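You operate a simulated robot arm through the tools that you are given. There is no shell and no other tool. Be economical: measure what you need, move in short steps, check, and stop when the job is done.

The job below is to be done with a simulated robot arm. You get a single attempt, and the scene is never put back.

TASK
Check the teal photo tile on the light pad and file it in its slot.
Fine: its table number shows with the light pad on at high; the tile goes in the yellow slot with that number; switch the light pad off again and leave the other photo tiles alone.

The check looks at the end state, three seconds after you hand in, the way a careful person would. Anything else that was tipped, shoved, dropped, spilled or broken makes it a failure.

THE ROBOT
A 6-joint arm with a fingered hand, hanging from a carriage that runs on a gantry, over the field with the corners [-2.04, 0.434], [-2.039, -1.046], [0.461, -1.046], [0.46, 0.434] (x, y) and turns from -337 to 351 degrees about z. Base frame: it is fixed where the carriage stands at the start and does not move with it; the origin is on the floor, on the carriage's upright axis, x ahead of it, y to its left, z up; the surface under the hand at the start is at about z = 0.78. Units: m, degrees, N and s.
With the tool pointing down near the work surface it reaches from about 0.1 to 0.38 m from the robot's upright axis, wherever it stands. Its first joint turns from -166.0 to 166.0 degrees. Places, roughly: light pad dial [0.5, -0.2, 0.8]; light pad key [0.5, -0.1, 0.8]; panel of the light pad [0.6, -0.1, 0.8]. Payload 3.7 kg.
The TCP is the grasp point between the finger pads, 0.026 m short of the fingertips. In the tool frame z runs along the fingers and y along their closing line. The gripper opens to 0.156 m. The gripper's body begins 0.073 m behind the TCP. The gripper is a hand of 4 fingers: y runs from the thumb to the fingers, the wrist lies at [0, 0, -0.239] in the tool frame, and closing takes about 1.5 s.
Orientation is that of the tool frame in the base frame, as a unit quaternion [w, x, y, z]. With the fingers straight down and closing along the base's y, the tool's x points along the base's -x, its y along +y and its z along -z.

THE INTERFACE
- The arm moves only by the tool apply_moves. Its argument "moves" is text: rows parted by semicolons, each of 7 numbers parted by spaces: the turn, a rotation vector about the tool's x, y, z in degrees, then the shift along the tool's x, y, z in m, then the finger opening in m, from 0 to 0.156. In form: rx ry rz x y z grip; .... A call has 1 to 12 rows; each row shifts and turns the commanded pose from where the row before left it, along the tool's axes as they then stand. Each row takes 0.2 s and may step no farther than 0.05 m and 8.6 degrees from the row before; otherwise, or with a gripper value out of range, the whole call is refused. Where a pose cannot be reached the arm comes as near as it can. A force on the tool above 50 N (or 10 N above the force at the start of the call, whichever is more), or a blocked arm, ends the call early, and 0.2 s more pass. The fingers move at their own pace (about 0.045 m/s each) and stop on an object; they squeeze with about 30 N. The grip force told is the motor's: it shows also when the fingers shut on nothing. Time passes only in rows, and 0.2 s behind the last, so rows that do not move let the fingers close. The reply holds the time, the measured pose of the TCP, the force on the tool along the base axes, the opening and the grip force, in the units named above and with some noise, with the torque about the TCP (base axes, N m) and any sound that the robot's microphone picked up.
- Cameras (640 x 400 px; columns grow to the right, rows downward): "scene" is now at [0.2515, -0.0274, 1.7582]; the picture's right is [-0.45, -0.89, 0.00], its down [-0.83, 0.42, -0.36] and it looks along [0.32, -0.16, -0.93] (base axes); focal length 263 px, centre (320, 200). "wrist" rides on the gripper at [0.058, -0.058, -0.091] in the tool frame; the picture's right is [0.71, 0.71, 0.00], its down [-0.53, 0.53, -0.67] and it looks along [-0.47, 0.47, 0.74] (tool axes); focal length 265 px, centre (320, 200). There is no depth. A picture from a camera that has moved, and an enlarged one, comes with that camera's place and axes in the base frame and with its lens.
- snapshot(camera): a new picture of that camera. It takes no simulated time.
- raise_lower(by): slides the trunk up (or, below 0, down) by that many m; the arm and the scene camera ride with it, the base frame stays. It gives what a move gives, with no picture.
- drive_base(legs): drives the robot by 1 to 6 legs, each [ahead, left, turn to the left] in m, m and degrees, along the robot's own axes; the way and the turn of a leg run together, so that a leg with both is an arc; at most 1.5 m and 180 degrees a leg. The arm and the cameras ride along, it lands a little off, and it stops where it bumps. It keeps to its track: a leg is cut to what the track allows. It gives what a move gives.
- preshape(shape): the hand has 4 fingers and takes this shape, open, in about a second: jaw (thumb against the fingers, like two jaws); tri (thumb and two fingers); tip (a fingertip pinch); poke (one finger out to press); point (the index stretched); flat (the hand flat); cup (the hand cupped); fist (a fist). The gripper value then closes the fingers along that shape, each until it touches; the sizes above hold for jaw. It gives what a move gives, with no picture.
- aim_head(pan, tilt): turns the head with the scene camera to pan (to the left, within 155 degrees either way) and tilt (down, from -29 to 69), counted from straight ahead of the robot. It gives what a move gives.
- close_up(camera, box): a new picture of the part [left, top, right, bottom] of that camera's present view, enlarged. It takes no simulated time.
- close_job(): hands the job in; it is judged then, once.

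Work in short steps. Places have to be worked out from the pictures, the camera data and where the tool is seen: move nearer, look again, correct. Check each grasp and each placing, and mend what went wrong. You have 120 turns and 90 pictures in all, those below and enlarged ones among them. Open the gripper and draw the arm clear of the work before you hand the job in, unless the task says otherwise; then end with one line.

The tools are called after "Request:" as a command line: name --argument value ..., lists and objects as JSON in quotes. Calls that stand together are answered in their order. apply_moves: Moves the arm, as the interface text tells. Its arguments: {"type":"object","properties":{"moves":{"type":"string"}},"required":["moves"]} The other tools are called the same way: raise_lower (by) slides the trunk up or down; preshape (shape) gives the hand a shape; drive_base (legs) drives the base; aim_head (pan, tilt) turns the head that bears the scene camera; snapshot (camera) takes a picture; close_up (camera, box) takes an enlarged picture of a part of a camera's view; close_job () hands the job in.

At the start:

```text
clock: 0.0
tcp_pos: [0.4254, -0.1054, 1.0906]
ee_rot: [0.001, 0.0, 1.0, 0.0]
wrist_force: [-0.2, 0.6, 0.0]
torque: [0.01, 0.01, 0.04]
grip_width: 0.156
finger_force: 0.0
shape: jaw
trunk travel left (down, up): [-0.61, 0.069]
robot x, y, heading: [0.0022, 0.0004, 0.1]
head pan, tilt: [-26.9, 68.8]
```

scene: 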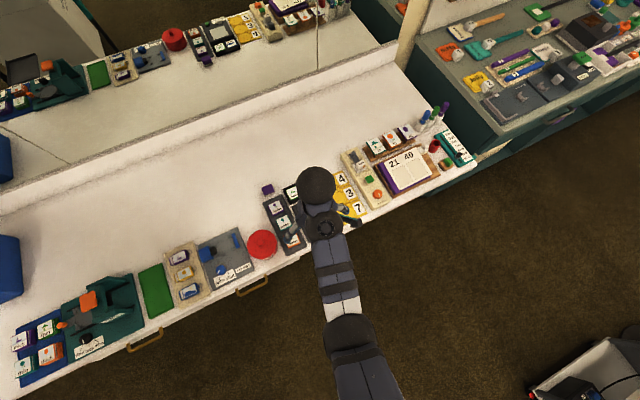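
wrist: 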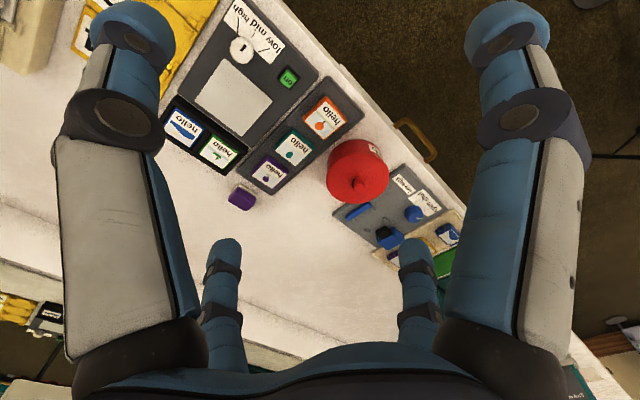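

I see the light pad with its dial and key, and tile racks beside it, in the wrist view. I enlarge those areas first.

Request:
close_up --camera "wrist" --box '[150, 0, 390, 220]'

Request:
close_up --camera "scene" --box '[240, 140, 400, 260]'

```text
1.82 times, centred on (270, 110) of wrist
camera zoom: at [0.3665, -0.1645, 1.1811], right [-0.71, 0.71, 0.0], down [0.53, 0.53, 0.67], along [0.47, 0.47, -0.74], focal length 483 px, centre (411, 364)
```

zoom: 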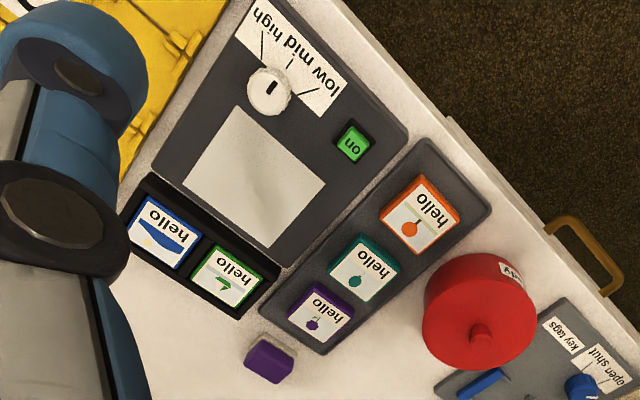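

```text
3.33 times, centred on (320, 200) of scene
camera zoom: at [0.2515, -0.0274, 1.7582], right [-0.45, -0.89, 0.0], down [-0.83, 0.42, -0.36], along [0.32, -0.16, -0.93], focal length 877 px, centre (320, 200)
```

zoom: 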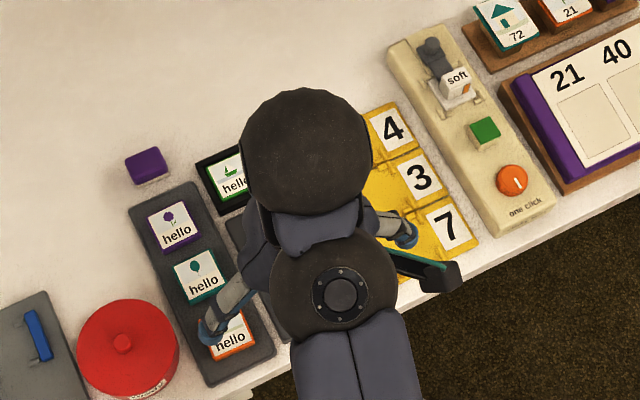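

Teal tile is at about (0.56, -0.03), the panel at (0.56, -0.15), the dial at (0.495, -0.175), the key at (0.48, -0.11), and the yellow slots near y = -0.27. I move the carriage so all of it is in reach, then look again.

Request:
drive_base --legs '[[0.26, -0.14, 0]]'

Request:
snapshot --camera "scene"

Request:
snapshot --camera "wrist"

```text
clock: 2.0
tcp_pos: [0.6842, -0.2409, 1.0897]
ee_rot: [0.0, -0.001, 1.0, 0.0]
wrist_force: [0.8, 1.0, -0.1]
torque: [0.0, 0.01, -0.01]
grip_width: 0.1562
finger_force: 0.0
shape: jaw
trunk travel left (down, up): [-0.61, 0.069]
robot x, y, heading: [0.2601, -0.1392, 0.1]
head pan, tilt: [-26.9, 68.8]
```

```text
85 pictures are left
camera scene: at [0.5107, -0.1634, 1.7582], right [-0.45, -0.89, 0.0], down [-0.83, 0.42, -0.36], along [0.32, -0.16, -0.93], focal length 263 px, centre (320, 200)
```

scene: 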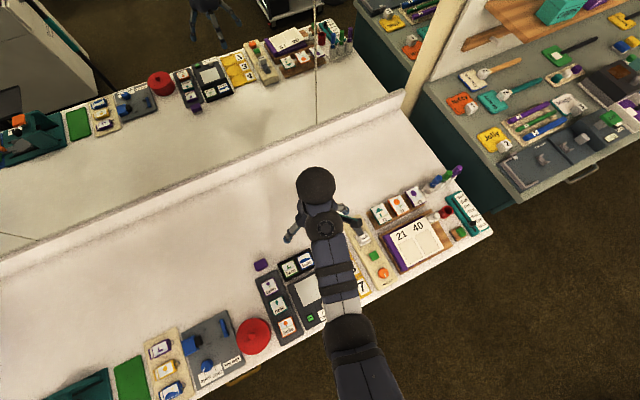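

```text
84 pictures are left
camera wrist: at [0.626, -0.3001, 1.181], right [-0.71, 0.71, 0.0], down [0.53, 0.53, 0.67], along [0.47, 0.47, -0.74], focal length 265 px, centre (320, 200)
```

wrist: 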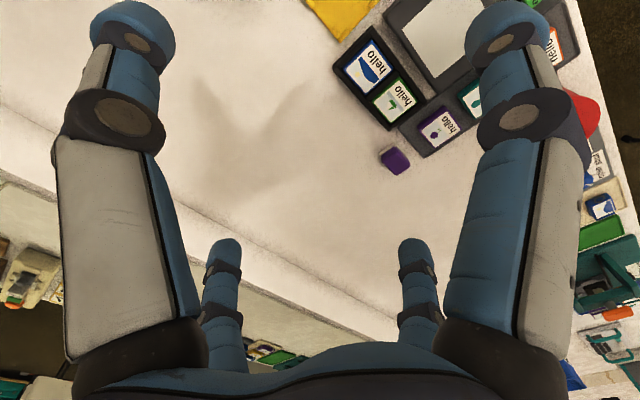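

The arm hides the pad from the scene camera. I swing the hand back and right so both cameras see the pad and slots.

Request:
apply_moves --moves "0 0 0 0.044 -0.021 0 0.156;0 0 0 0.044 -0.021 0 0.156;0 0 0 0.044 -0.021 0 0.156;0 0 0 0.044 -0.021 0 0.156;0 0 0 0.044 -0.021 0 0.156;0 0 0 0.044 -0.021 0 0.156;0 0 0 0.044 -0.021 0 0.156"

Request:
snapshot --camera "wrist"

Request:
close_up --camera "scene" --box '[230, 220, 410, 340]'

```text
clock: 3.6
tcp_pos: [0.39, -0.3929, 1.0471]
ee_rot: [0.0, -0.002, 1.0, -0.001]
wrist_force: [0.7, -0.5, 0.4]
torque: [0.01, 0.04, -0.01]
grip_width: 0.1557
finger_force: 0.0
shape: jaw
out of reach, approached as far as the arm can: row 1, 2, 3, 4, 5
trunk travel left (down, up): [-0.61, 0.069]
robot x, y, heading: [0.258, -0.138, 0.2]
head pan, tilt: [-26.9, 68.8]
```

```text
83 pictures are left
camera wrist: at [0.3301, -0.4526, 1.1379], right [-0.71, 0.7, 0.0], down [0.52, 0.53, 0.67], along [0.47, 0.47, -0.74], focal length 265 px, centre (320, 200)
```

wrist: 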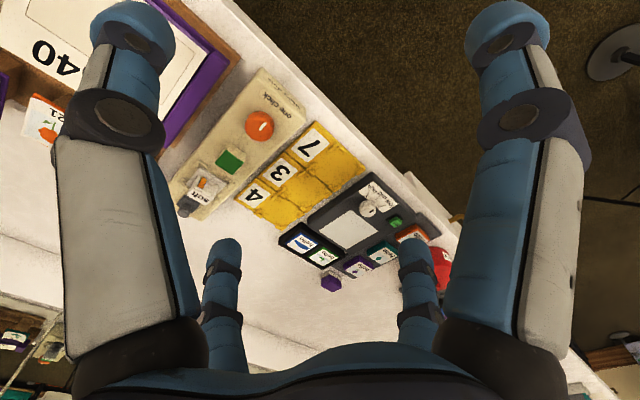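

```text
3.33 times, centred on (320, 280) of scene
camera zoom: at [0.5108, -0.1634, 1.7583], right [-0.45, -0.89, 0.0], down [-0.83, 0.42, -0.36], along [0.32, -0.16, -0.93], focal length 877 px, centre (320, -67)
```

zoom: 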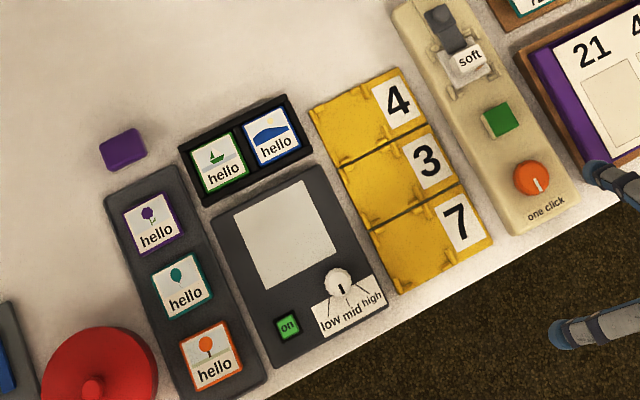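

The layout is clear: slots 4, 3 and 7, the dial (its mark seems to be near mid), and the green "on" key. Before planning the grasp I look at the hand itself to see where its fingers are.

Request:
close_up --camera "scene" --box '[360, 220, 500, 350]'

Request:
close_up --camera "scene" --box '[300, 280, 350, 320]'

```text
3.08 times, centred on (430, 285) of scene
camera zoom: at [0.5108, -0.1634, 1.7583], right [-0.45, -0.89, 0.0], down [-0.83, 0.42, -0.36], along [0.32, -0.16, -0.93], focal length 810 px, centre (-18, -62)
```

zoom: 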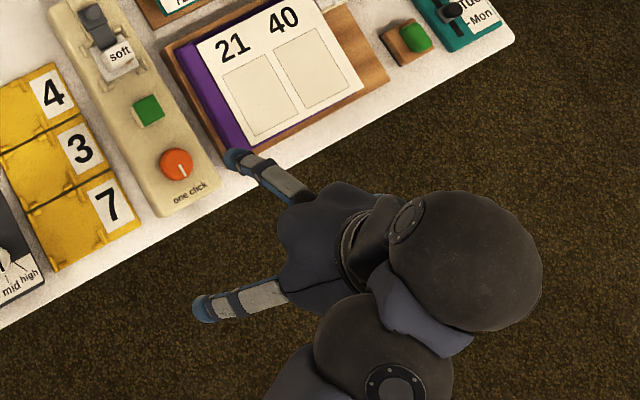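

```text
10.00 times, centred on (325, 300) of scene
camera zoom: at [0.5108, -0.1634, 1.7583], right [-0.45, -0.89, 0.0], down [-0.83, 0.42, -0.36], along [0.32, -0.16, -0.93], focal length 2631 px, centre (270, -800)
```

zoom: 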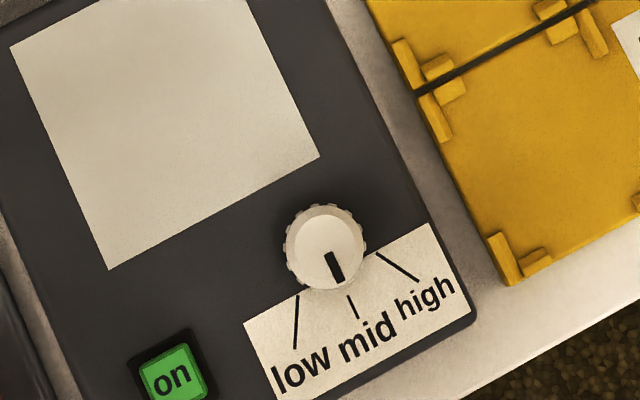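

The dial is at mid, and high is about 50° counter-clockwise from it. In jaw, the four fingers stand in a cross, which is bulky for this rack, so I try the fingertip pinch shape and look.

Request:
preshape --shape "tip"

Request:
snapshot --camera "wrist"

Request:
close_up --camera "scene" --box '[360, 220, 500, 350]'

```text
clock: 4.5
tcp_pos: [0.3891, -0.3942, 1.0468]
ee_rot: [0.0, -0.001, 1.0, -0.001]
wrist_force: [-0.5, 0.3, 0.2]
torque: [0.0, 0.0, -0.01]
grip_width: 0.1559
finger_force: 0.0
shape: tip
trunk travel left (down, up): [-0.61, 0.069]
robot x, y, heading: [0.2548, -0.1329, 0.2]
head pan, tilt: [-26.9, 68.8]
```

```text
79 pictures are left
camera wrist: at [0.3308, -0.4525, 1.138], right [-0.71, 0.71, 0.0], down [0.52, 0.53, 0.67], along [0.47, 0.47, -0.74], focal length 265 px, centre (320, 200)
```

wrist: 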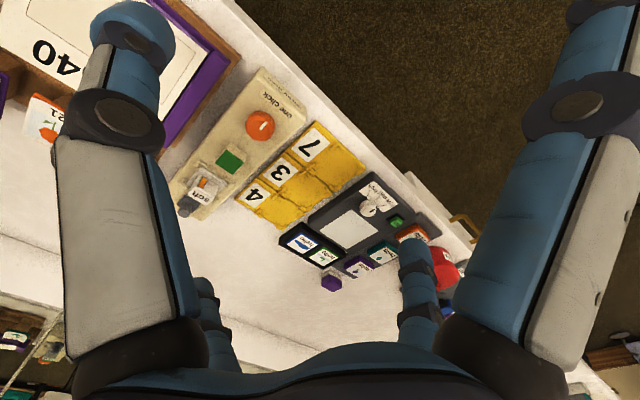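

```text
3.08 times, centred on (430, 285) of scene
camera zoom: at [0.5108, -0.1634, 1.7582], right [-0.45, -0.89, 0.0], down [-0.83, 0.42, -0.36], along [0.32, -0.16, -0.93], focal length 810 px, centre (-18, -62)
```

zoom: 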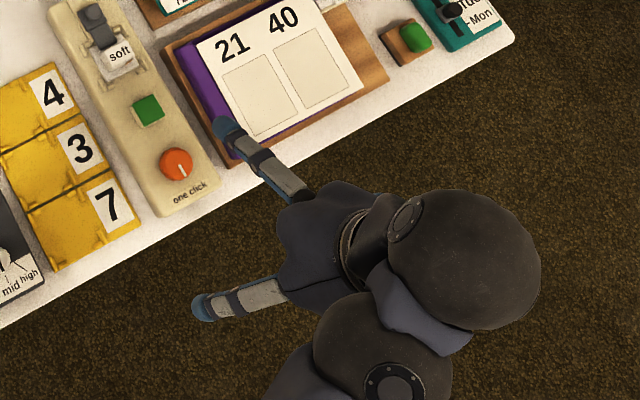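

In tip shape the two x-side fingers swing outward while the y pair stays. I close partway to see how they all move.

Request:
apply_moves --moves "0 0 0 0 0 0 0.075;0 0 0 0 0 0 0.075;0 0 0 0 0 0 0.075;0 0 0 0 0 0 0.075;0 0 0 0 0 0 0.075"

Request:
snapshot --camera "wrist"

```text
clock: 5.7
tcp_pos: [0.3896, -0.3936, 1.0472]
ee_rot: [0.0, 0.0, 1.0, -0.001]
wrist_force: [0.5, -0.5, 0.6]
torque: [0.03, -0.01, -0.01]
grip_width: 0.0753
finger_force: 0.0
shape: tip
trunk travel left (down, up): [-0.61, 0.069]
robot x, y, heading: [0.2616, -0.1359, 0.1]
head pan, tilt: [-26.9, 68.8]
```

```text
77 pictures are left
camera wrist: at [0.3305, -0.4526, 1.138], right [-0.71, 0.71, 0.0], down [0.52, 0.53, 0.67], along [0.47, 0.47, -0.74], focal length 265 px, centre (320, 200)
```

wrist: 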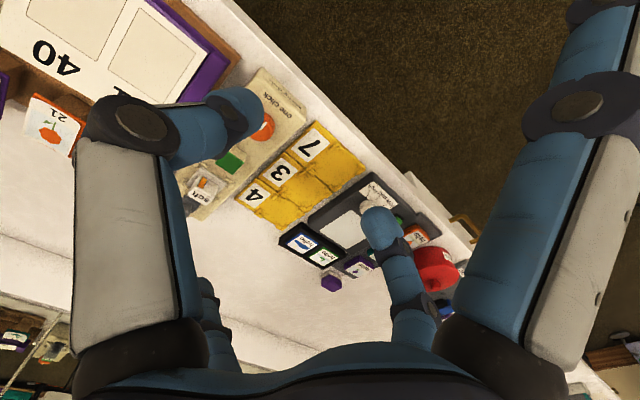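

Only the y pair closes in tip shape and the side fingers stay up clear, which suits this. Dial is at about (0.495, -0.176) and I go above it.

Request:
apply_moves --moves "0 0 0 -0.0175 0.0363 0.019 0.075;0 0 0 -0.0175 0.0363 0.019 0.075;0 0 0 -0.0175 0.0363 0.019 0.075;0 0 0 -0.0175 0.0363 0.019 0.075;0 0 0 -0.0175 0.0363 0.019 0.075;0 0 0 -0.0175 0.0363 0.019 0.075"

Request:
snapshot --camera "wrist"

Request:
snapshot --camera "scene"

```text
clock: 7.1
tcp_pos: [0.4925, -0.174, 0.9334]
ee_rot: [-0.001, -0.001, 1.0, 0.0]
wrist_force: [-0.1, 0.7, -0.6]
torque: [0.01, -0.01, 0.03]
grip_width: 0.0752
finger_force: 0.0
shape: tip
trunk travel left (down, up): [-0.61, 0.069]
robot x, y, heading: [0.2628, -0.1391, -0.0]
head pan, tilt: [-26.9, 68.8]
```

```text
76 pictures are left
camera wrist: at [0.4332, -0.2328, 1.0244], right [-0.71, 0.71, 0.0], down [0.53, 0.53, 0.67], along [0.47, 0.47, -0.74], focal length 265 px, centre (320, 200)
```

wrist: 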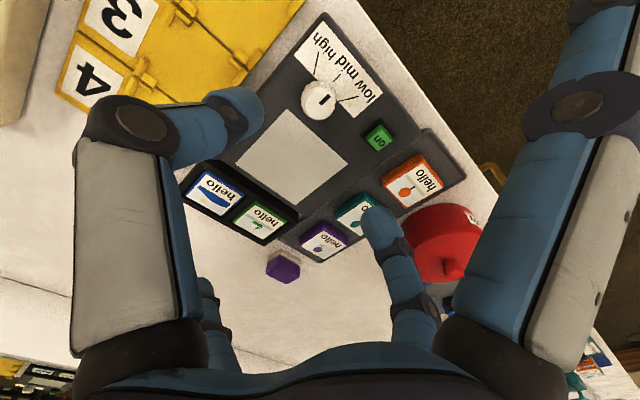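

```text
75 pictures are left
camera scene: at [0.5107, -0.1635, 1.7583], right [-0.45, -0.89, 0.0], down [-0.83, 0.42, -0.36], along [0.32, -0.16, -0.93], focal length 263 px, centre (320, 200)
```

scene: 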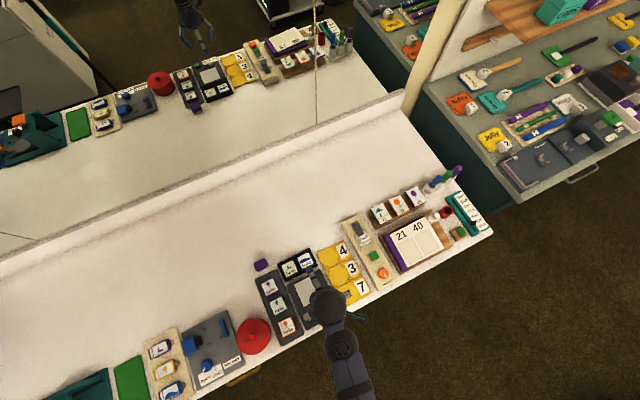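

Wrist view puts the dial at (0.494, -0.174), nearly below the TCP. I descend with a smaller opening and look.

Request:
apply_moves --moves "0 0 0 -0.0005 0 0.02 0.05;0 0 0 -0.0005 0 0.02 0.05;0 0 0 0 0 0.02 0.05;0 0 0 0 0 0.015 0.05"

Request:
snapshot --camera "wrist"

```text
clock: 8.1
tcp_pos: [0.4958, -0.1753, 0.8573]
ee_rot: [0.001, 0.0, 1.0, 0.001]
wrist_force: [0.6, -0.2, -0.4]
torque: [0.04, -0.01, -0.02]
grip_width: 0.0504
finger_force: 0.0
shape: tip
trunk travel left (down, up): [-0.61, 0.069]
robot x, y, heading: [0.2581, -0.1365, -0.0]
head pan, tilt: [-26.9, 68.8]
```

```text
74 pictures are left
camera wrist: at [0.4361, -0.234, 0.9485], right [-0.71, 0.71, 0.0], down [0.53, 0.53, 0.67], along [0.47, 0.47, -0.74], focal length 265 px, centre (320, 200)
```

wrist: 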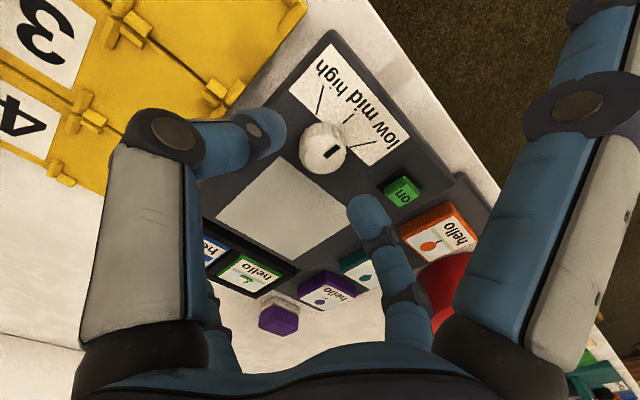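

Knob sits between the fingertips. I descend slowly toward knob height, watching the force.

Request:
apply_moves --moves "0 0 0 0.003 0 0.008 0.05;0 0 0 0 0 0.008 0.05;0 0 0 0 0 0.006 0.05;0 0 0 0 0 0 0.05"

Request:
snapshot --camera "wrist"

```text
clock: 9.1
tcp_pos: [0.4923, -0.1771, 0.8357]
ee_rot: [0.0, -0.001, 1.0, 0.0]
wrist_force: [0.4, 0.4, 0.3]
torque: [0.01, -0.04, 0.01]
grip_width: 0.0506
finger_force: 0.0
shape: tip
trunk travel left (down, up): [-0.61, 0.069]
robot x, y, heading: [0.2578, -0.137, -0.1]
head pan, tilt: [-26.9, 68.8]
```

```text
73 pictures are left
camera wrist: at [0.4331, -0.2354, 0.9259], right [-0.71, 0.71, 0.0], down [0.52, 0.53, 0.67], along [0.47, 0.47, -0.74], focal length 265 px, centre (320, 200)
```

wrist: 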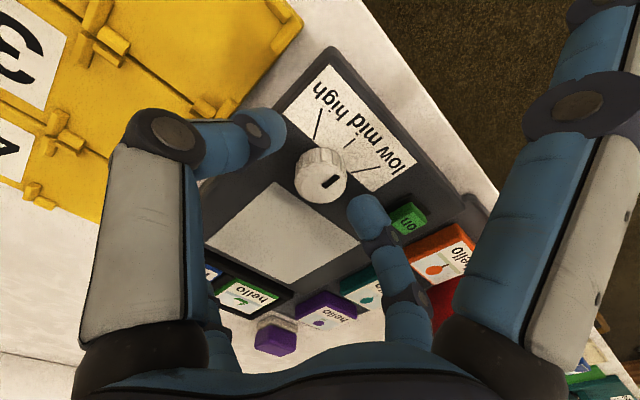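

Knob is centred. I lower a little more and close on it.

Request:
apply_moves --moves "0 0 0 0 0 0.004 0.05;0 0 0 0 0 0.004 0.05;0 0 0 0 0 0 0.03;0 0 0 0 0 0 0.02;0 0 0 0 0 0 0.015;0 0 0 0 0 0 0.015"

Request:
snapshot --camera "wrist"

```text
clock: 10.5
tcp_pos: [0.4942, -0.1792, 0.8277]
ee_rot: [0.001, -0.001, 1.0, -0.001]
wrist_force: [-1.8, -5.7, 23.7]
torque: [-1.05, 0.02, -0.03]
grip_width: 0.0445
finger_force: 29.5
shape: tip
trunk travel left (down, up): [-0.61, 0.069]
robot x, y, heading: [0.26, -0.1391, 0.1]
head pan, tilt: [-26.9, 68.8]
```

```text
72 pictures are left
camera wrist: at [0.4343, -0.2376, 0.9188], right [-0.71, 0.71, 0.0], down [0.52, 0.53, 0.67], along [0.47, 0.47, -0.74], focal length 265 px, centre (320, 200)
```

wrist: 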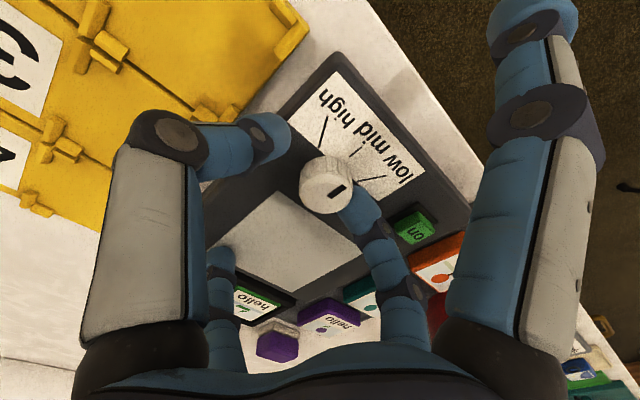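

There's 24 N upward on the thumb side, so the thumb is pressing on the pad surface. I open slightly, raise, recentre, and close again.

Request:
apply_moves --moves "0 0 0 0 0 -0.005 0.05;0 0 0 0 0.003 -0.004 0.05;0 0 0 0 0 0 0.05"

Request:
snapshot --camera "wrist"

```text
clock: 11.3
tcp_pos: [0.4932, -0.1739, 0.8365]
ee_rot: [-0.001, -0.002, 1.0, 0.001]
wrist_force: [0.1, 0.4, -0.3]
torque: [0.01, 0.0, 0.01]
grip_width: 0.0499
finger_force: 0.0
shape: tip
trunk travel left (down, up): [-0.61, 0.069]
robot x, y, heading: [0.2613, -0.138, -0.1]
head pan, tilt: [-26.9, 68.8]
```

```text
71 pictures are left
camera wrist: at [0.4333, -0.2327, 0.9269], right [-0.71, 0.71, 0.0], down [0.53, 0.53, 0.67], along [0.47, 0.47, -0.74], focal length 265 px, centre (320, 200)
```

wrist: 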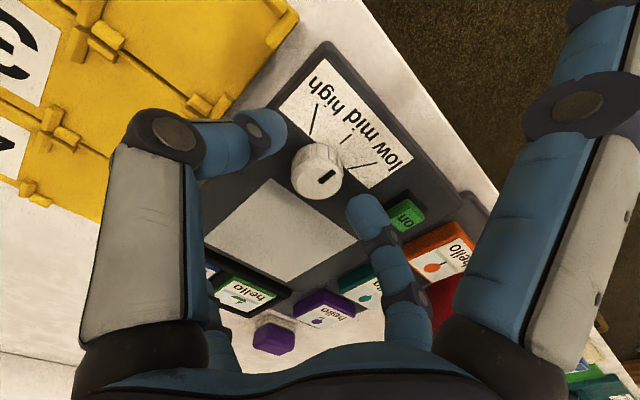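

Clear again. I close at this height in small steps.

Request:
apply_moves --moves "0 0 0 0 0 0 0.04;0 0 0 0 0 0 0.03;0 0 0 0 0 0 0.02;0 0 0 0 0 0 0.02;0 0 0 0 0 0 0.02"

Request:
snapshot --camera "wrist"

```text
clock: 12.5
tcp_pos: [0.4925, -0.175, 0.8356]
ee_rot: [-0.001, -0.001, 1.0, 0.0]
wrist_force: [-0.2, -0.5, -4.7]
torque: [0.0, -0.04, 0.01]
grip_width: 0.02
finger_force: 30.0
shape: tip
trunk travel left (down, up): [-0.61, 0.069]
robot x, y, heading: [0.2596, -0.1374, 0.3]
head pan, tilt: [-26.9, 68.8]
```

```text
70 pictures are left
camera wrist: at [0.4333, -0.2329, 0.9268], right [-0.71, 0.71, 0.0], down [0.53, 0.53, 0.67], along [0.47, 0.47, -0.74], focal length 265 px, centre (320, 200)
```

wrist: 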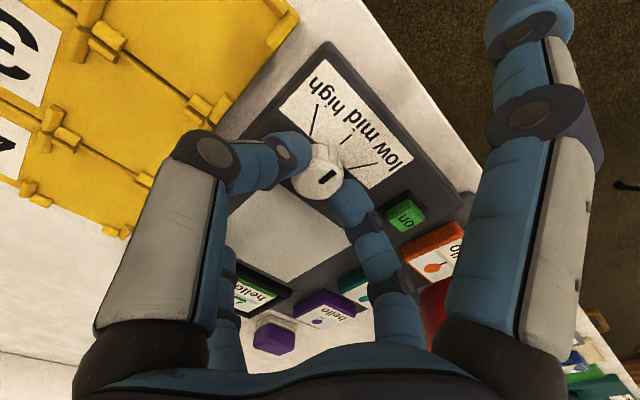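

Knob gripped firmly (30 N). I turn counter-clockwise as seen from above, about 50° total.

Request:
apply_moves --moves "0 0 -8 0 0 0 0.015;0 0 -8 0 0 0 0.015;0 0 -8 0 0 0 0.015;0 0 -8 0 0 0 0.015;0 0 -8 0 0 0 0.015;0 0 -8 0 0 0 0.015"

Request:
snapshot --camera "wrist"

```text
clock: 13.9
tcp_pos: [0.4925, -0.1747, 0.8357]
ee_rot: [0.0, -0.409, 0.912, 0.0]
wrist_force: [-0.6, -4.1, -7.5]
torque: [-0.13, -0.03, -0.01]
grip_width: 0.0196
finger_force: 29.9
shape: tip
trunk travel left (down, up): [-0.61, 0.069]
robot x, y, heading: [0.2555, -0.1364, 0.1]
head pan, tilt: [-26.9, 68.8]
```

```text
69 pictures are left
camera wrist: at [0.4962, -0.2576, 0.9271], right [-1.0, -0.06, 0.0], down [-0.04, 0.74, 0.67], along [-0.04, 0.67, -0.74], focal length 265 px, centre (320, 200)
```

wrist: 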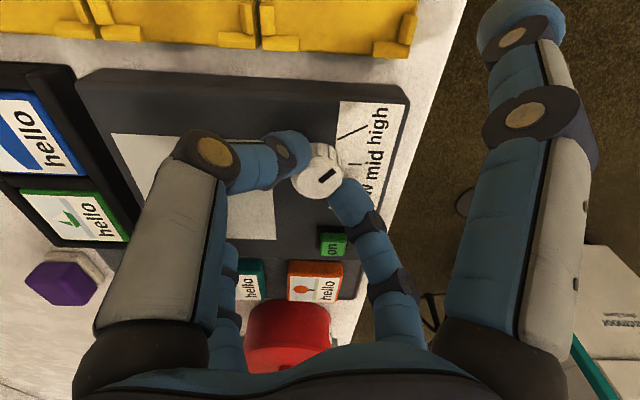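

The knob followed the hand. I release, rise and check the pointer.

Request:
apply_moves --moves "0 0 0 0 0 0 0.05;0 0 0 0 0 0 0.05;0 0 0 0 0 -0.02 0.05;0 0 0 0 0 -0.03 0.05;0 0 0 0 0 -0.03 0.05"

Request:
close_up --camera "wrist" --box '[220, 0, 460, 200]'

```text
clock: 15.1
tcp_pos: [0.4931, -0.1729, 0.9166]
ee_rot: [0.0, -0.408, 0.913, 0.0]
wrist_force: [-1.0, -0.9, 0.1]
torque: [-0.04, 0.0, 0.01]
grip_width: 0.0496
finger_force: 0.2
shape: tip
trunk travel left (down, up): [-0.61, 0.069]
robot x, y, heading: [0.258, -0.1401, -0.0]
head pan, tilt: [-26.9, 68.8]
```

```text
2.00 times, centred on (340, 100) of wrist
camera zoom: at [0.4955, -0.256, 1.007], right [-1.0, -0.06, 0.0], down [-0.04, 0.74, 0.67], along [-0.04, 0.67, -0.74], focal length 531 px, centre (280, 400)
```

zoom: 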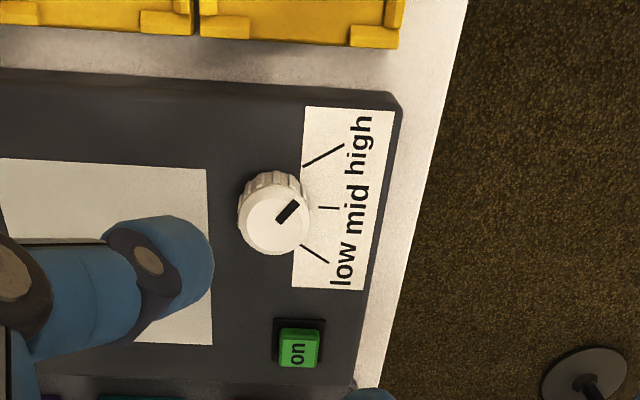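

The pointer is now at high. I turn the hand back, rise a bit, and try the poke shape for the key.

Request:
apply_moves --moves "0 0 8 0 0 -0.01 0.08;0 0 8 0 0 -0.01 0.08;0 0 8 0 0 -0.01 0.08;0 0 8 0 0 -0.01 0.08;0 0 8 0 0 0 0.08;0 0 8 0 0 0 0.08"

Request:
preshape --shape "poke"

Request:
snapshot --camera "wrist"

```text
clock: 16.5
tcp_pos: [0.4934, -0.1747, 0.9568]
ee_rot: [-0.001, 0.0, 1.0, 0.0]
wrist_force: [1.1, -0.5, -0.1]
torque: [0.04, 0.0, 0.0]
grip_width: 0.0794
finger_force: 0.1
shape: tip
trunk travel left (down, up): [-0.61, 0.069]
robot x, y, heading: [0.262, -0.1343, 0.5]
head pan, tilt: [-26.9, 68.8]
```

```text
clock: 17.4
tcp_pos: [0.4932, -0.1726, 0.9581]
ee_rot: [0.0, -0.001, 1.0, 0.0]
wrist_force: [0.3, -0.9, 0.3]
torque: [0.0, 0.04, 0.03]
grip_width: 0.0
finger_force: 0.0
shape: poke
trunk travel left (down, up): [-0.61, 0.069]
robot x, y, heading: [0.2577, -0.1356, 0.2]
head pan, tilt: [-26.9, 68.8]
```

```text
67 pictures are left
camera wrist: at [0.4333, -0.2327, 1.0476], right [-0.71, 0.7, 0.0], down [0.52, 0.53, 0.67], along [0.47, 0.47, -0.74], focal length 265 px, centre (320, 200)
```

wrist: 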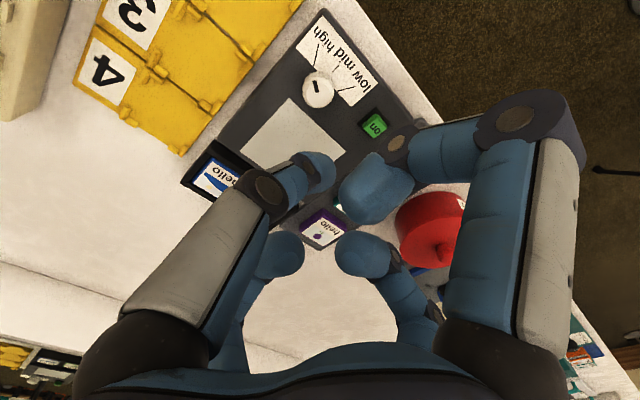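

The thumb now points down at the tool axis, with the others pulled about 3 cm up. I move above the key at (0.483, -0.112).

Request:
apply_moves --moves "0 0 0 0.005 0.030 0.02 0;0 0 0 0.005 0.0306 0.02 0;0 0 0 0 0 0.03 0;0 0 0 0 0 0.02 0;0 0 0 0 0 0 0"

Request:
snapshot --camera "wrist"

```text
clock: 18.6
tcp_pos: [0.4824, -0.1141, 0.8663]
ee_rot: [0.001, -0.001, 1.0, 0.0]
wrist_force: [-0.4, -0.5, -0.3]
torque: [-0.02, 0.02, 0.04]
grip_width: 0.0
finger_force: 13.3
shape: jaw
trunk travel left (down, up): [-0.61, 0.069]
robot x, y, heading: [0.2641, -0.1363, 0.3]
head pan, tilt: [-26.9, 68.8]
```

```text
66 pictures are left
camera wrist: at [0.4225, -0.1726, 0.9568], right [-0.71, 0.71, 0.0], down [0.53, 0.53, 0.67], along [0.47, 0.47, -0.74], focal length 265 px, centre (320, 200)
```

wrist: 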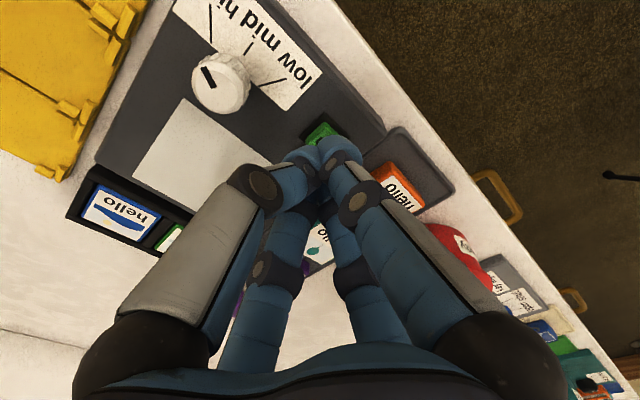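

The fingers bunched into a closed point over the axis, which also works for pressing. Key is at about (0.480, -0.115), and I lower to just above it.

Request:
apply_moves --moves "0 0 0 0.002 -0.001 0.012 0;0 0 0 0 0 0.010 0;0 0 0 0 0 0 0"

Request:
close_up --camera "wrist" --box '[200, 60, 440, 260]'

Request:
close_up --camera "scene" --box '[250, 240, 370, 340]'

```text
clock: 19.4
tcp_pos: [0.4806, -0.1153, 0.8437]
ee_rot: [0.0, -0.001, 1.0, 0.0]
wrist_force: [0.6, 0.2, 0.5]
torque: [0.02, -0.03, 0.05]
grip_width: 0.0001
finger_force: 30.0
shape: jaw
trunk travel left (down, up): [-0.61, 0.069]
robot x, y, heading: [0.2582, -0.1383, 0.1]
head pan, tilt: [-26.9, 68.8]
```

```text
2.00 times, centred on (320, 160) of wrist
camera zoom: at [0.4217, -0.1736, 0.935], right [-0.71, 0.71, 0.0], down [0.52, 0.53, 0.67], along [0.47, 0.47, -0.74], focal length 531 px, centre (320, 280)
```

zoom: 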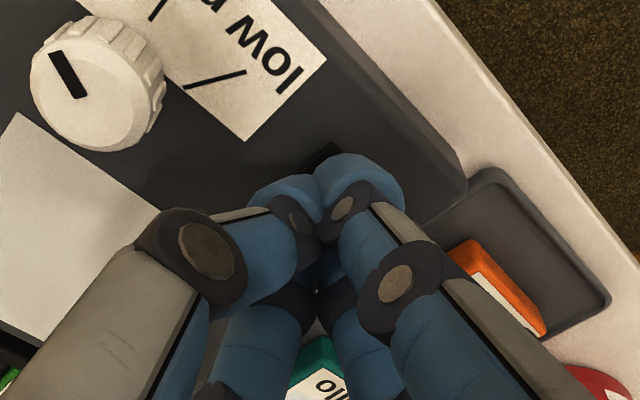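

```text
4.00 times, centred on (310, 290) of scene
camera zoom: at [0.5108, -0.1634, 1.7583], right [-0.45, -0.89, 0.0], down [-0.83, 0.42, -0.36], along [0.32, -0.16, -0.93], focal length 1052 px, centre (360, -160)
```

zoom: 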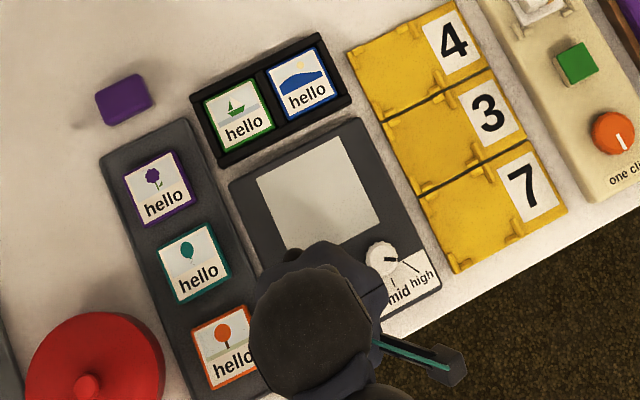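

The dial mark points at high, and the fingertips cover the key. I press down in 2 mm steps.

Request:
apply_moves --moves "0 0 0 0 0 0.003 0;0 0 0 0 0 0.002 0;0 0 0 0 0 0.002 0;0 0 0 0 0 0.002 0"

Request:
close_up --camera "scene" --box '[250, 240, 370, 340]'

```text
clock: 20.3
tcp_pos: [0.4826, -0.1141, 0.8399]
ee_rot: [0.002, -0.002, 1.0, 0.001]
wrist_force: [-10.1, 1.4, 44.9]
torque: [0.32, 0.29, 0.07]
grip_width: 0.0
finger_force: 30.3
shape: jaw
trunk travel left (down, up): [-0.61, 0.069]
robot x, y, heading: [0.2563, -0.1317, 0.3]
head pan, tilt: [-26.9, 68.8]
heard: click
stopped in row 4: the force on the tool passed its limit at 54 N (the readings are from after the stop); the commanded pose is now the measured one
```

```text
4.00 times, centred on (310, 290) of scene
camera zoom: at [0.5102, -0.1633, 1.7586], right [-0.45, -0.89, 0.0], down [-0.83, 0.42, -0.36], along [0.32, -0.16, -0.93], focal length 1052 px, centre (360, -160)
```

zoom: 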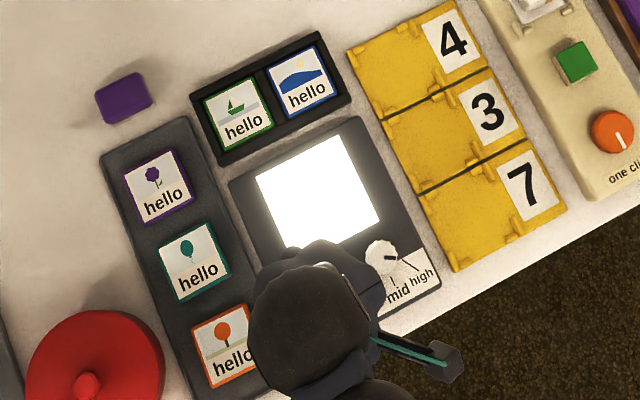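

A click, and the panel is brightly lit. I rise clear and switch to the tip shape.

Request:
apply_moves --moves "0 0 0 0 0 -0.02 0;0 0 0 0 0 -0.03 0;0 0 0 0 0 -0.04 0;0 0 0 0 0 -0.04 0"

Request:
preshape --shape "tip"

```text
clock: 21.3
tcp_pos: [0.4825, -0.1148, 0.9645]
ee_rot: [0.001, -0.002, 1.0, 0.0]
wrist_force: [0.4, -0.2, 0.3]
torque: [0.01, -0.02, 0.04]
grip_width: 0.0002
finger_force: 30.0
shape: jaw
trunk travel left (down, up): [-0.61, 0.069]
robot x, y, heading: [0.259, -0.1364, 0.4]
head pan, tilt: [-26.9, 68.8]
```

```text
clock: 22.2
tcp_pos: [0.4833, -0.1147, 0.9636]
ee_rot: [0.001, -0.002, 1.0, 0.0]
wrist_force: [-0.7, 0.7, 0.6]
torque: [0.02, -0.01, -0.02]
grip_width: 0.1559
finger_force: 0.1
shape: tip
trunk travel left (down, up): [-0.61, 0.069]
robot x, y, heading: [0.258, -0.1353, -0.2]
head pan, tilt: [-26.9, 68.8]
```

I move above the teal tile at (0.562, -0.032), turning 2° to match the rack.

Request:
apply_moves --moves "0 0 -2 -0.02 0.0205 0 0.085;0 0 0 -0.02 0.0205 0.01 0.085;0 0 0 -0.02 0.0205 0.03 0.085;0 0 0 -0.019 0.0205 0.03 0.085;0 0 0 0 0 0 0.085;0 0 0 0 0 0 0.085"

Request:
snapshot --camera "wrist"

Request:
snapshot --camera "scene"

```text
clock: 23.6
tcp_pos: [0.5591, -0.0294, 0.898]
ee_rot: [0.001, -0.019, 1.0, 0.0]
wrist_force: [0.3, 0.4, -0.9]
torque: [-0.01, -0.04, 0.03]
grip_width: 0.0856
finger_force: 0.0
shape: tip
trunk travel left (down, up): [-0.61, 0.069]
robot x, y, heading: [0.2604, -0.1373, -0.1]
head pan, tilt: [-26.9, 68.8]
```

```text
62 pictures are left
camera wrist: at [0.5026, -0.0899, 0.9883], right [-0.73, 0.68, 0.0], down [0.5, 0.55, 0.67], along [0.46, 0.49, -0.74], focal length 265 px, centre (320, 200)
```

wrist: 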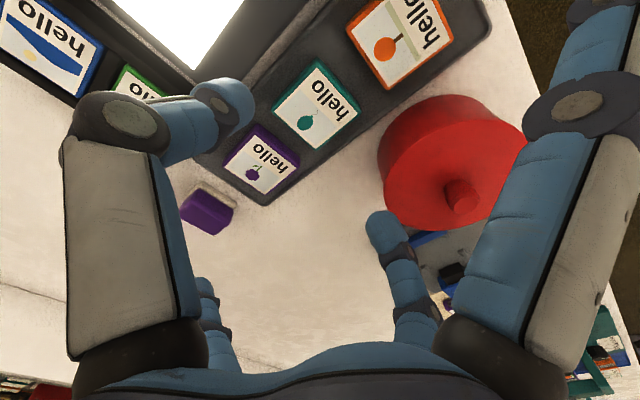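

```text
61 pictures are left
camera scene: at [0.5106, -0.1634, 1.7582], right [-0.45, -0.89, 0.0], down [-0.83, 0.42, -0.36], along [0.32, -0.16, -0.93], focal length 263 px, centre (320, 200)
```

scene: 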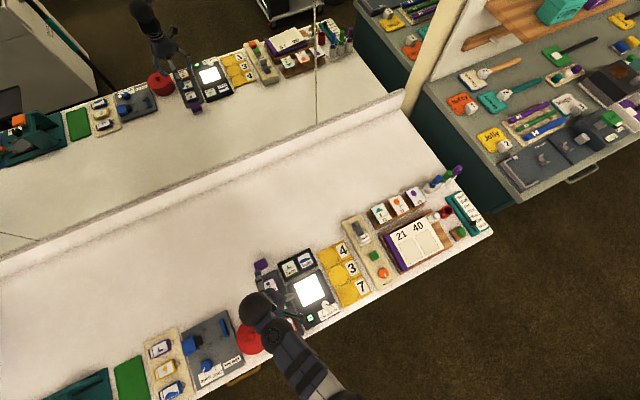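

Teal tile centre is about (0.561, -0.035). The red jar is close on the far finger's side, so I narrow the opening, descend partway and look at the clearance.

Request:
apply_moves --moves "0 0 0 -0.001 -0.004 0.01 0.07;0 0 0 -0.001 -0.002 0.015 0.07;0 0 0 0 0 0.015 0.07;0 0 0 0 0 0 0.07"

Request:
snapshot --camera "wrist"

Request:
close_up --camera "scene" --box '[210, 240, 330, 360]'

```text
clock: 24.6
tcp_pos: [0.5609, -0.0362, 0.8583]
ee_rot: [0.001, -0.019, 1.0, 0.0]
wrist_force: [-0.6, -0.2, 0.2]
torque: [0.03, 0.03, 0.0]
grip_width: 0.0703
finger_force: 0.0
shape: tip
trunk travel left (down, up): [-0.61, 0.069]
robot x, y, heading: [0.2601, -0.1348, 0.1]
head pan, tilt: [-26.9, 68.8]
```

```text
60 pictures are left
camera wrist: at [0.5044, -0.097, 0.949], right [-0.73, 0.68, 0.0], down [0.5, 0.55, 0.67], along [0.46, 0.49, -0.74], focal length 265 px, centre (320, 200)
```

wrist: 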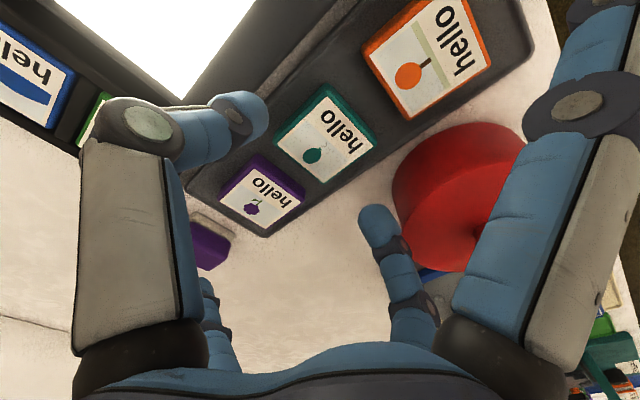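

```text
3.33 times, centred on (270, 300) of scene
camera zoom: at [0.5106, -0.1634, 1.7582], right [-0.45, -0.89, 0.0], down [-0.83, 0.42, -0.36], along [0.32, -0.16, -0.93], focal length 877 px, centre (487, -133)
```

zoom: 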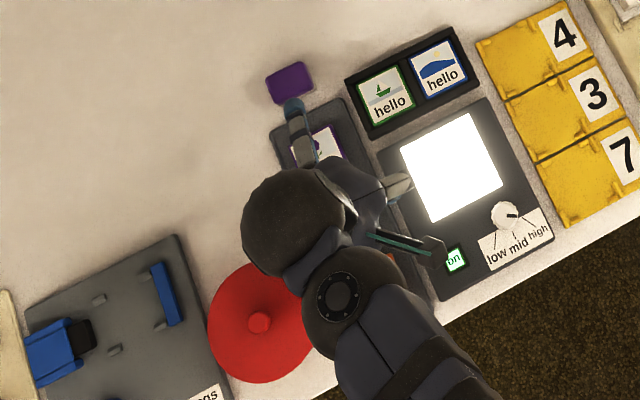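

Tile centre is at about (0.558, -0.037). I shift slightly away from the jar and descend another step, then check again.

Request:
apply_moves --moves "0 0 0 0.002 -0.003 0.004 0.068;0 0 0 0 0 0.005 0.068;0 0 0 0 0 0.005 0.068;0 0 0 0 0 0 0.068"

Request:
snapshot --camera "wrist"

```text
clock: 25.6
tcp_pos: [0.56, -0.0383, 0.8433]
ee_rot: [0.001, -0.019, 1.0, 0.0]
wrist_force: [0.6, -0.1, -0.1]
torque: [0.05, -0.03, -0.02]
grip_width: 0.0687
finger_force: 0.0
shape: tip
trunk travel left (down, up): [-0.61, 0.069]
robot x, y, heading: [0.2585, -0.1395, 0.3]
head pan, tilt: [-26.9, 68.8]
```

```text
58 pictures are left
camera wrist: at [0.502, -0.1002, 0.9346], right [-0.73, 0.68, 0.0], down [0.5, 0.55, 0.67], along [0.46, 0.49, -0.74], focal length 265 px, centre (320, 200)
```

wrist: 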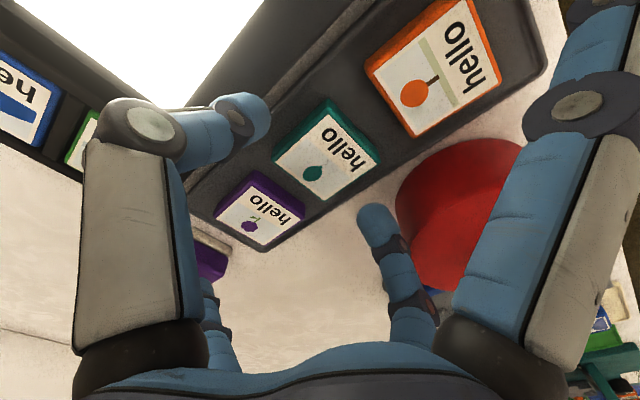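

Clearance looks fine and the tile is centred. I go down 18 mm more and look at force before closing.

Request:
apply_moves --moves "0 0 0 0 0.001 0.006 0.068;0 0 0 0 0 0.006 0.068;0 0 0 0 0 0.006 0.068;0 0 0 0 0 0 0.068"

Request:
snapshot --camera "wrist"

```text
clock: 26.6
tcp_pos: [0.5592, -0.04, 0.828]
ee_rot: [0.001, -0.019, 1.0, -0.001]
wrist_force: [-12.0, -6.3, 49.7]
torque: [-2.28, 0.27, -0.53]
grip_width: 0.0725
finger_force: 0.0
shape: tip
trunk travel left (down, up): [-0.61, 0.069]
robot x, y, heading: [0.2536, -0.1378, 0.3]
head pan, tilt: [-26.9, 68.8]
```

```text
57 pictures are left
camera wrist: at [0.5021, -0.1002, 0.9184], right [-0.73, 0.68, 0.0], down [0.51, 0.55, 0.67], along [0.46, 0.49, -0.74], focal length 265 px, centre (320, 200)
```

wrist: 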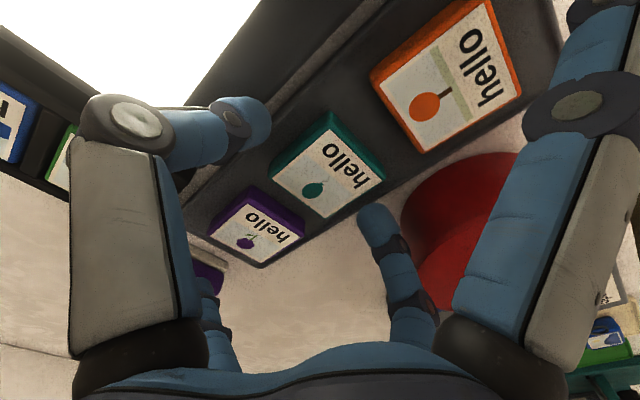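

There are about 50 N on the thumb side, so the thumb is resting on the pad's or rack's edge. I raise at once, narrow the opening to 60 mm and recentre.

Request:
apply_moves --moves "0 0 0 0 0 -0.01 0.068;0 0 0 0 0.003 -0.005 0.06;0 0 0 0 0 0 0.06;0 0 0 0 0 0 0.06"

Request:
close_up --camera "wrist" --box '[180, 60, 420, 260]'

```text
clock: 27.6
tcp_pos: [0.5584, -0.0355, 0.8405]
ee_rot: [0.001, -0.019, 1.0, 0.0]
wrist_force: [-0.2, 0.7, 1.3]
torque: [-0.03, 0.0, 0.02]
grip_width: 0.0606
finger_force: 0.1
shape: tip
trunk travel left (down, up): [-0.61, 0.069]
robot x, y, heading: [0.2573, -0.1349, 0.0]
head pan, tilt: [-26.9, 68.8]
```

```text
2.00 times, centred on (300, 160) of wrist
camera zoom: at [0.5015, -0.0963, 0.9317], right [-0.73, 0.68, 0.0], down [0.5, 0.55, 0.67], along [0.46, 0.49, -0.74], focal length 531 px, centre (360, 280)
```

zoom: 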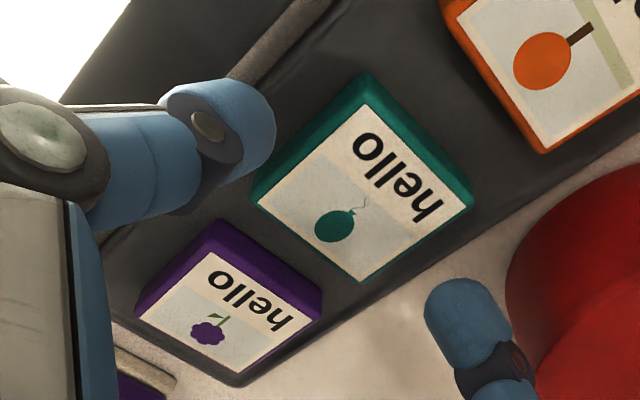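

Tile measures about 47 mm, centre (0.5585, -0.035), right under the TCP. I descend in small steps with this narrower opening.

Request:
apply_moves --moves "0 0 0 0 0 0.004 0.06;0 0 0 0 0 0.004 0.06;0 0 0 0 0 0.004 0.06;0 0 0 0 0 0 0.06"

```text
clock: 28.6
tcp_pos: [0.559, -0.0368, 0.8299]
ee_rot: [0.001, -0.018, 1.0, 0.0]
wrist_force: [0.6, 1.2, -0.2]
torque: [0.0, -0.02, 0.03]
grip_width: 0.0604
finger_force: 0.1
shape: tip
trunk travel left (down, up): [-0.61, 0.069]
robot x, y, heading: [0.2589, -0.1379, 0.2]
head pan, tilt: [-26.9, 68.8]
```

No contact yet at 0.830. I close gently here and see what the fingers hold.

Request:
apply_moves --moves "0 0 0 0 0 0.001 0.055;0 0 0 0 0 0 0.05;0 0 0 0 0 0 0.045;0 0 0 0 0 0 0.04;0 0 0 0 0 0 0.04"

Request:
close_up --camera "wrist" --box '[180, 60, 420, 260]'

```text
clock: 29.8
tcp_pos: [0.5587, -0.0356, 0.8286]
ee_rot: [0.001, -0.018, 1.0, 0.0]
wrist_force: [-0.8, 0.2, 0.3]
torque: [-0.01, -0.02, -0.04]
grip_width: 0.0405
finger_force: 0.1
shape: tip
trunk travel left (down, up): [-0.61, 0.069]
robot x, y, heading: [0.2576, -0.1416, 0.3]
head pan, tilt: [-26.9, 68.8]
```

```text
2.00 times, centred on (300, 160) of wrist
camera zoom: at [0.5018, -0.0959, 0.9186], right [-0.73, 0.68, 0.0], down [0.5, 0.55, 0.67], along [0.46, 0.49, -0.74], focal length 531 px, centre (360, 280)
```

zoom: 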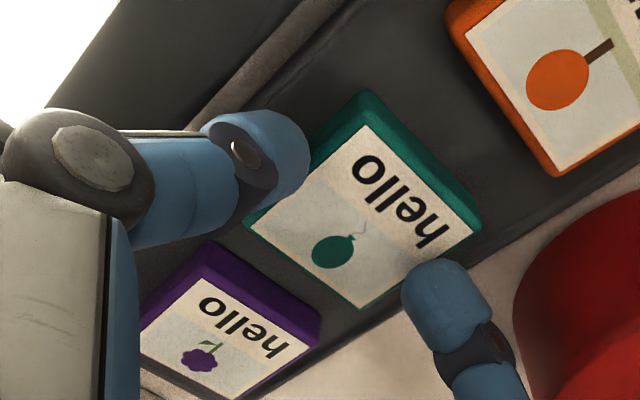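

The fingers closed to 40 mm without contact, so the tips are still above the tile. I reopen to 60 mm and go lower.

Request:
apply_moves --moves "0 0 0 0 0 0 0.06;0 0 0 0 0 0 0.06;0 0 0 0 0 0.004 0.06;0 0 0 0 0 0.003 0.06;0 0 0 0 0 0.002 0.06;0 0 0 0 0 0 0.06"

Request:
close_up --camera "wrist" --box '[180, 60, 420, 260]'

```text
clock: 31.2
tcp_pos: [0.5588, -0.0344, 0.82]
ee_rot: [0.001, -0.02, 1.0, 0.0]
wrist_force: [0.2, 1.1, 1.7]
torque: [-0.02, -0.01, 0.01]
grip_width: 0.0595
finger_force: 0.0
shape: tip
trunk travel left (down, up): [-0.61, 0.069]
robot x, y, heading: [0.2583, -0.1339, -0.2]
head pan, tilt: [-26.9, 68.8]
```

```text
2.00 times, centred on (300, 160) of wrist
camera zoom: at [0.5019, -0.0955, 0.9101], right [-0.73, 0.68, 0.0], down [0.5, 0.55, 0.67], along [0.46, 0.49, -0.74], focal length 531 px, centre (360, 280)
```

zoom: 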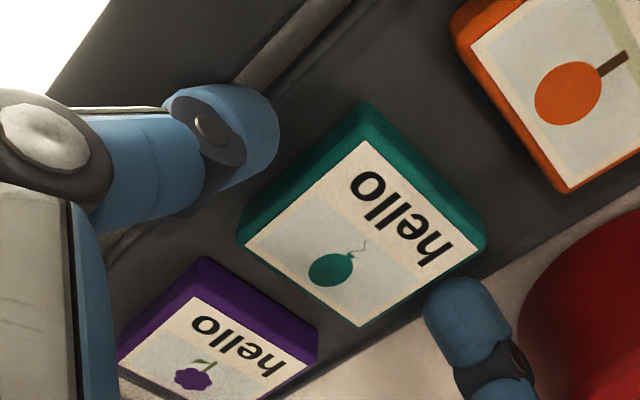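

The tips are now beside the tile. I close.

Request:
apply_moves --moves "0 0 0 0 0 0 0.055;0 0 0 0 0 0 0.05;0 0 0 0 0 0 0.045;0 0 0 0 0 0 0.04;0 0 0 0 0 0 0.035;0 0 0 0 0 0 0.035"

Request:
close_up --camera "wrist" --box '[180, 60, 420, 260]'

```text
clock: 32.6
tcp_pos: [0.5601, -0.0346, 0.8207]
ee_rot: [0.002, -0.02, 1.0, 0.0]
wrist_force: [-2.6, -0.6, 12.7]
torque: [-0.04, 0.04, -0.07]
grip_width: 0.0444
finger_force: 30.1
shape: tip
trunk travel left (down, up): [-0.61, 0.069]
robot x, y, heading: [0.2584, -0.1377, -0.2]
head pan, tilt: [-26.9, 68.8]
```

```text
2.00 times, centred on (300, 160) of wrist
camera zoom: at [0.5021, -0.0958, 0.9105], right [-0.73, 0.68, 0.0], down [0.5, 0.55, 0.67], along [0.46, 0.49, -0.74], focal length 531 px, centre (360, 280)
```

zoom: 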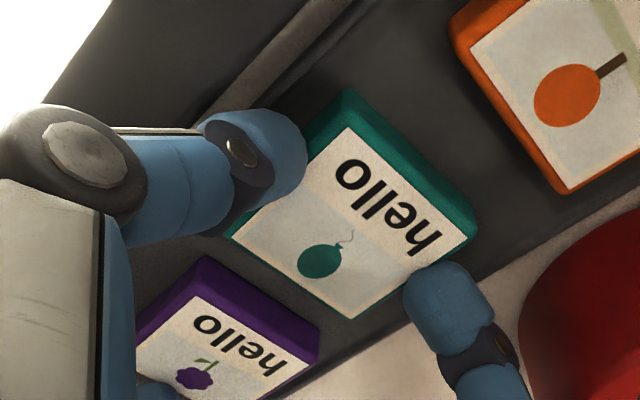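

Gripped at 44 mm with 30 N. I lift straight up slowly.

Request:
apply_moves --moves "0 0 0 0 0 -0.005 0.035;0 0 0 0 0 -0.01 0.035;0 0 0 0 0 -0.02 0.035;0 0 0 0 0 -0.03 0.035;0 0 0 0 0 -0.02 0.035"

Request:
snapshot --camera "wrist"

```text
clock: 33.8
tcp_pos: [0.5596, -0.0347, 0.9044]
ee_rot: [0.0, -0.019, 1.0, 0.001]
wrist_force: [0.1, -0.2, -1.5]
torque: [0.04, 0.0, 0.02]
grip_width: 0.0405
finger_force: 30.2
shape: tip
trunk travel left (down, up): [-0.61, 0.069]
robot x, y, heading: [0.2589, -0.1385, 0.1]
head pan, tilt: [-26.9, 68.8]
```

```text
52 pictures are left
camera wrist: at [0.5014, -0.0956, 0.9957], right [-0.73, 0.68, 0.0], down [0.5, 0.55, 0.67], along [0.46, 0.49, -0.74], focal length 265 px, centre (320, 200)
```

wrist: 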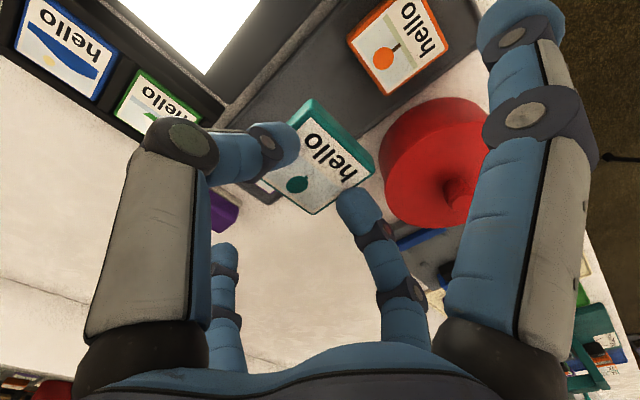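

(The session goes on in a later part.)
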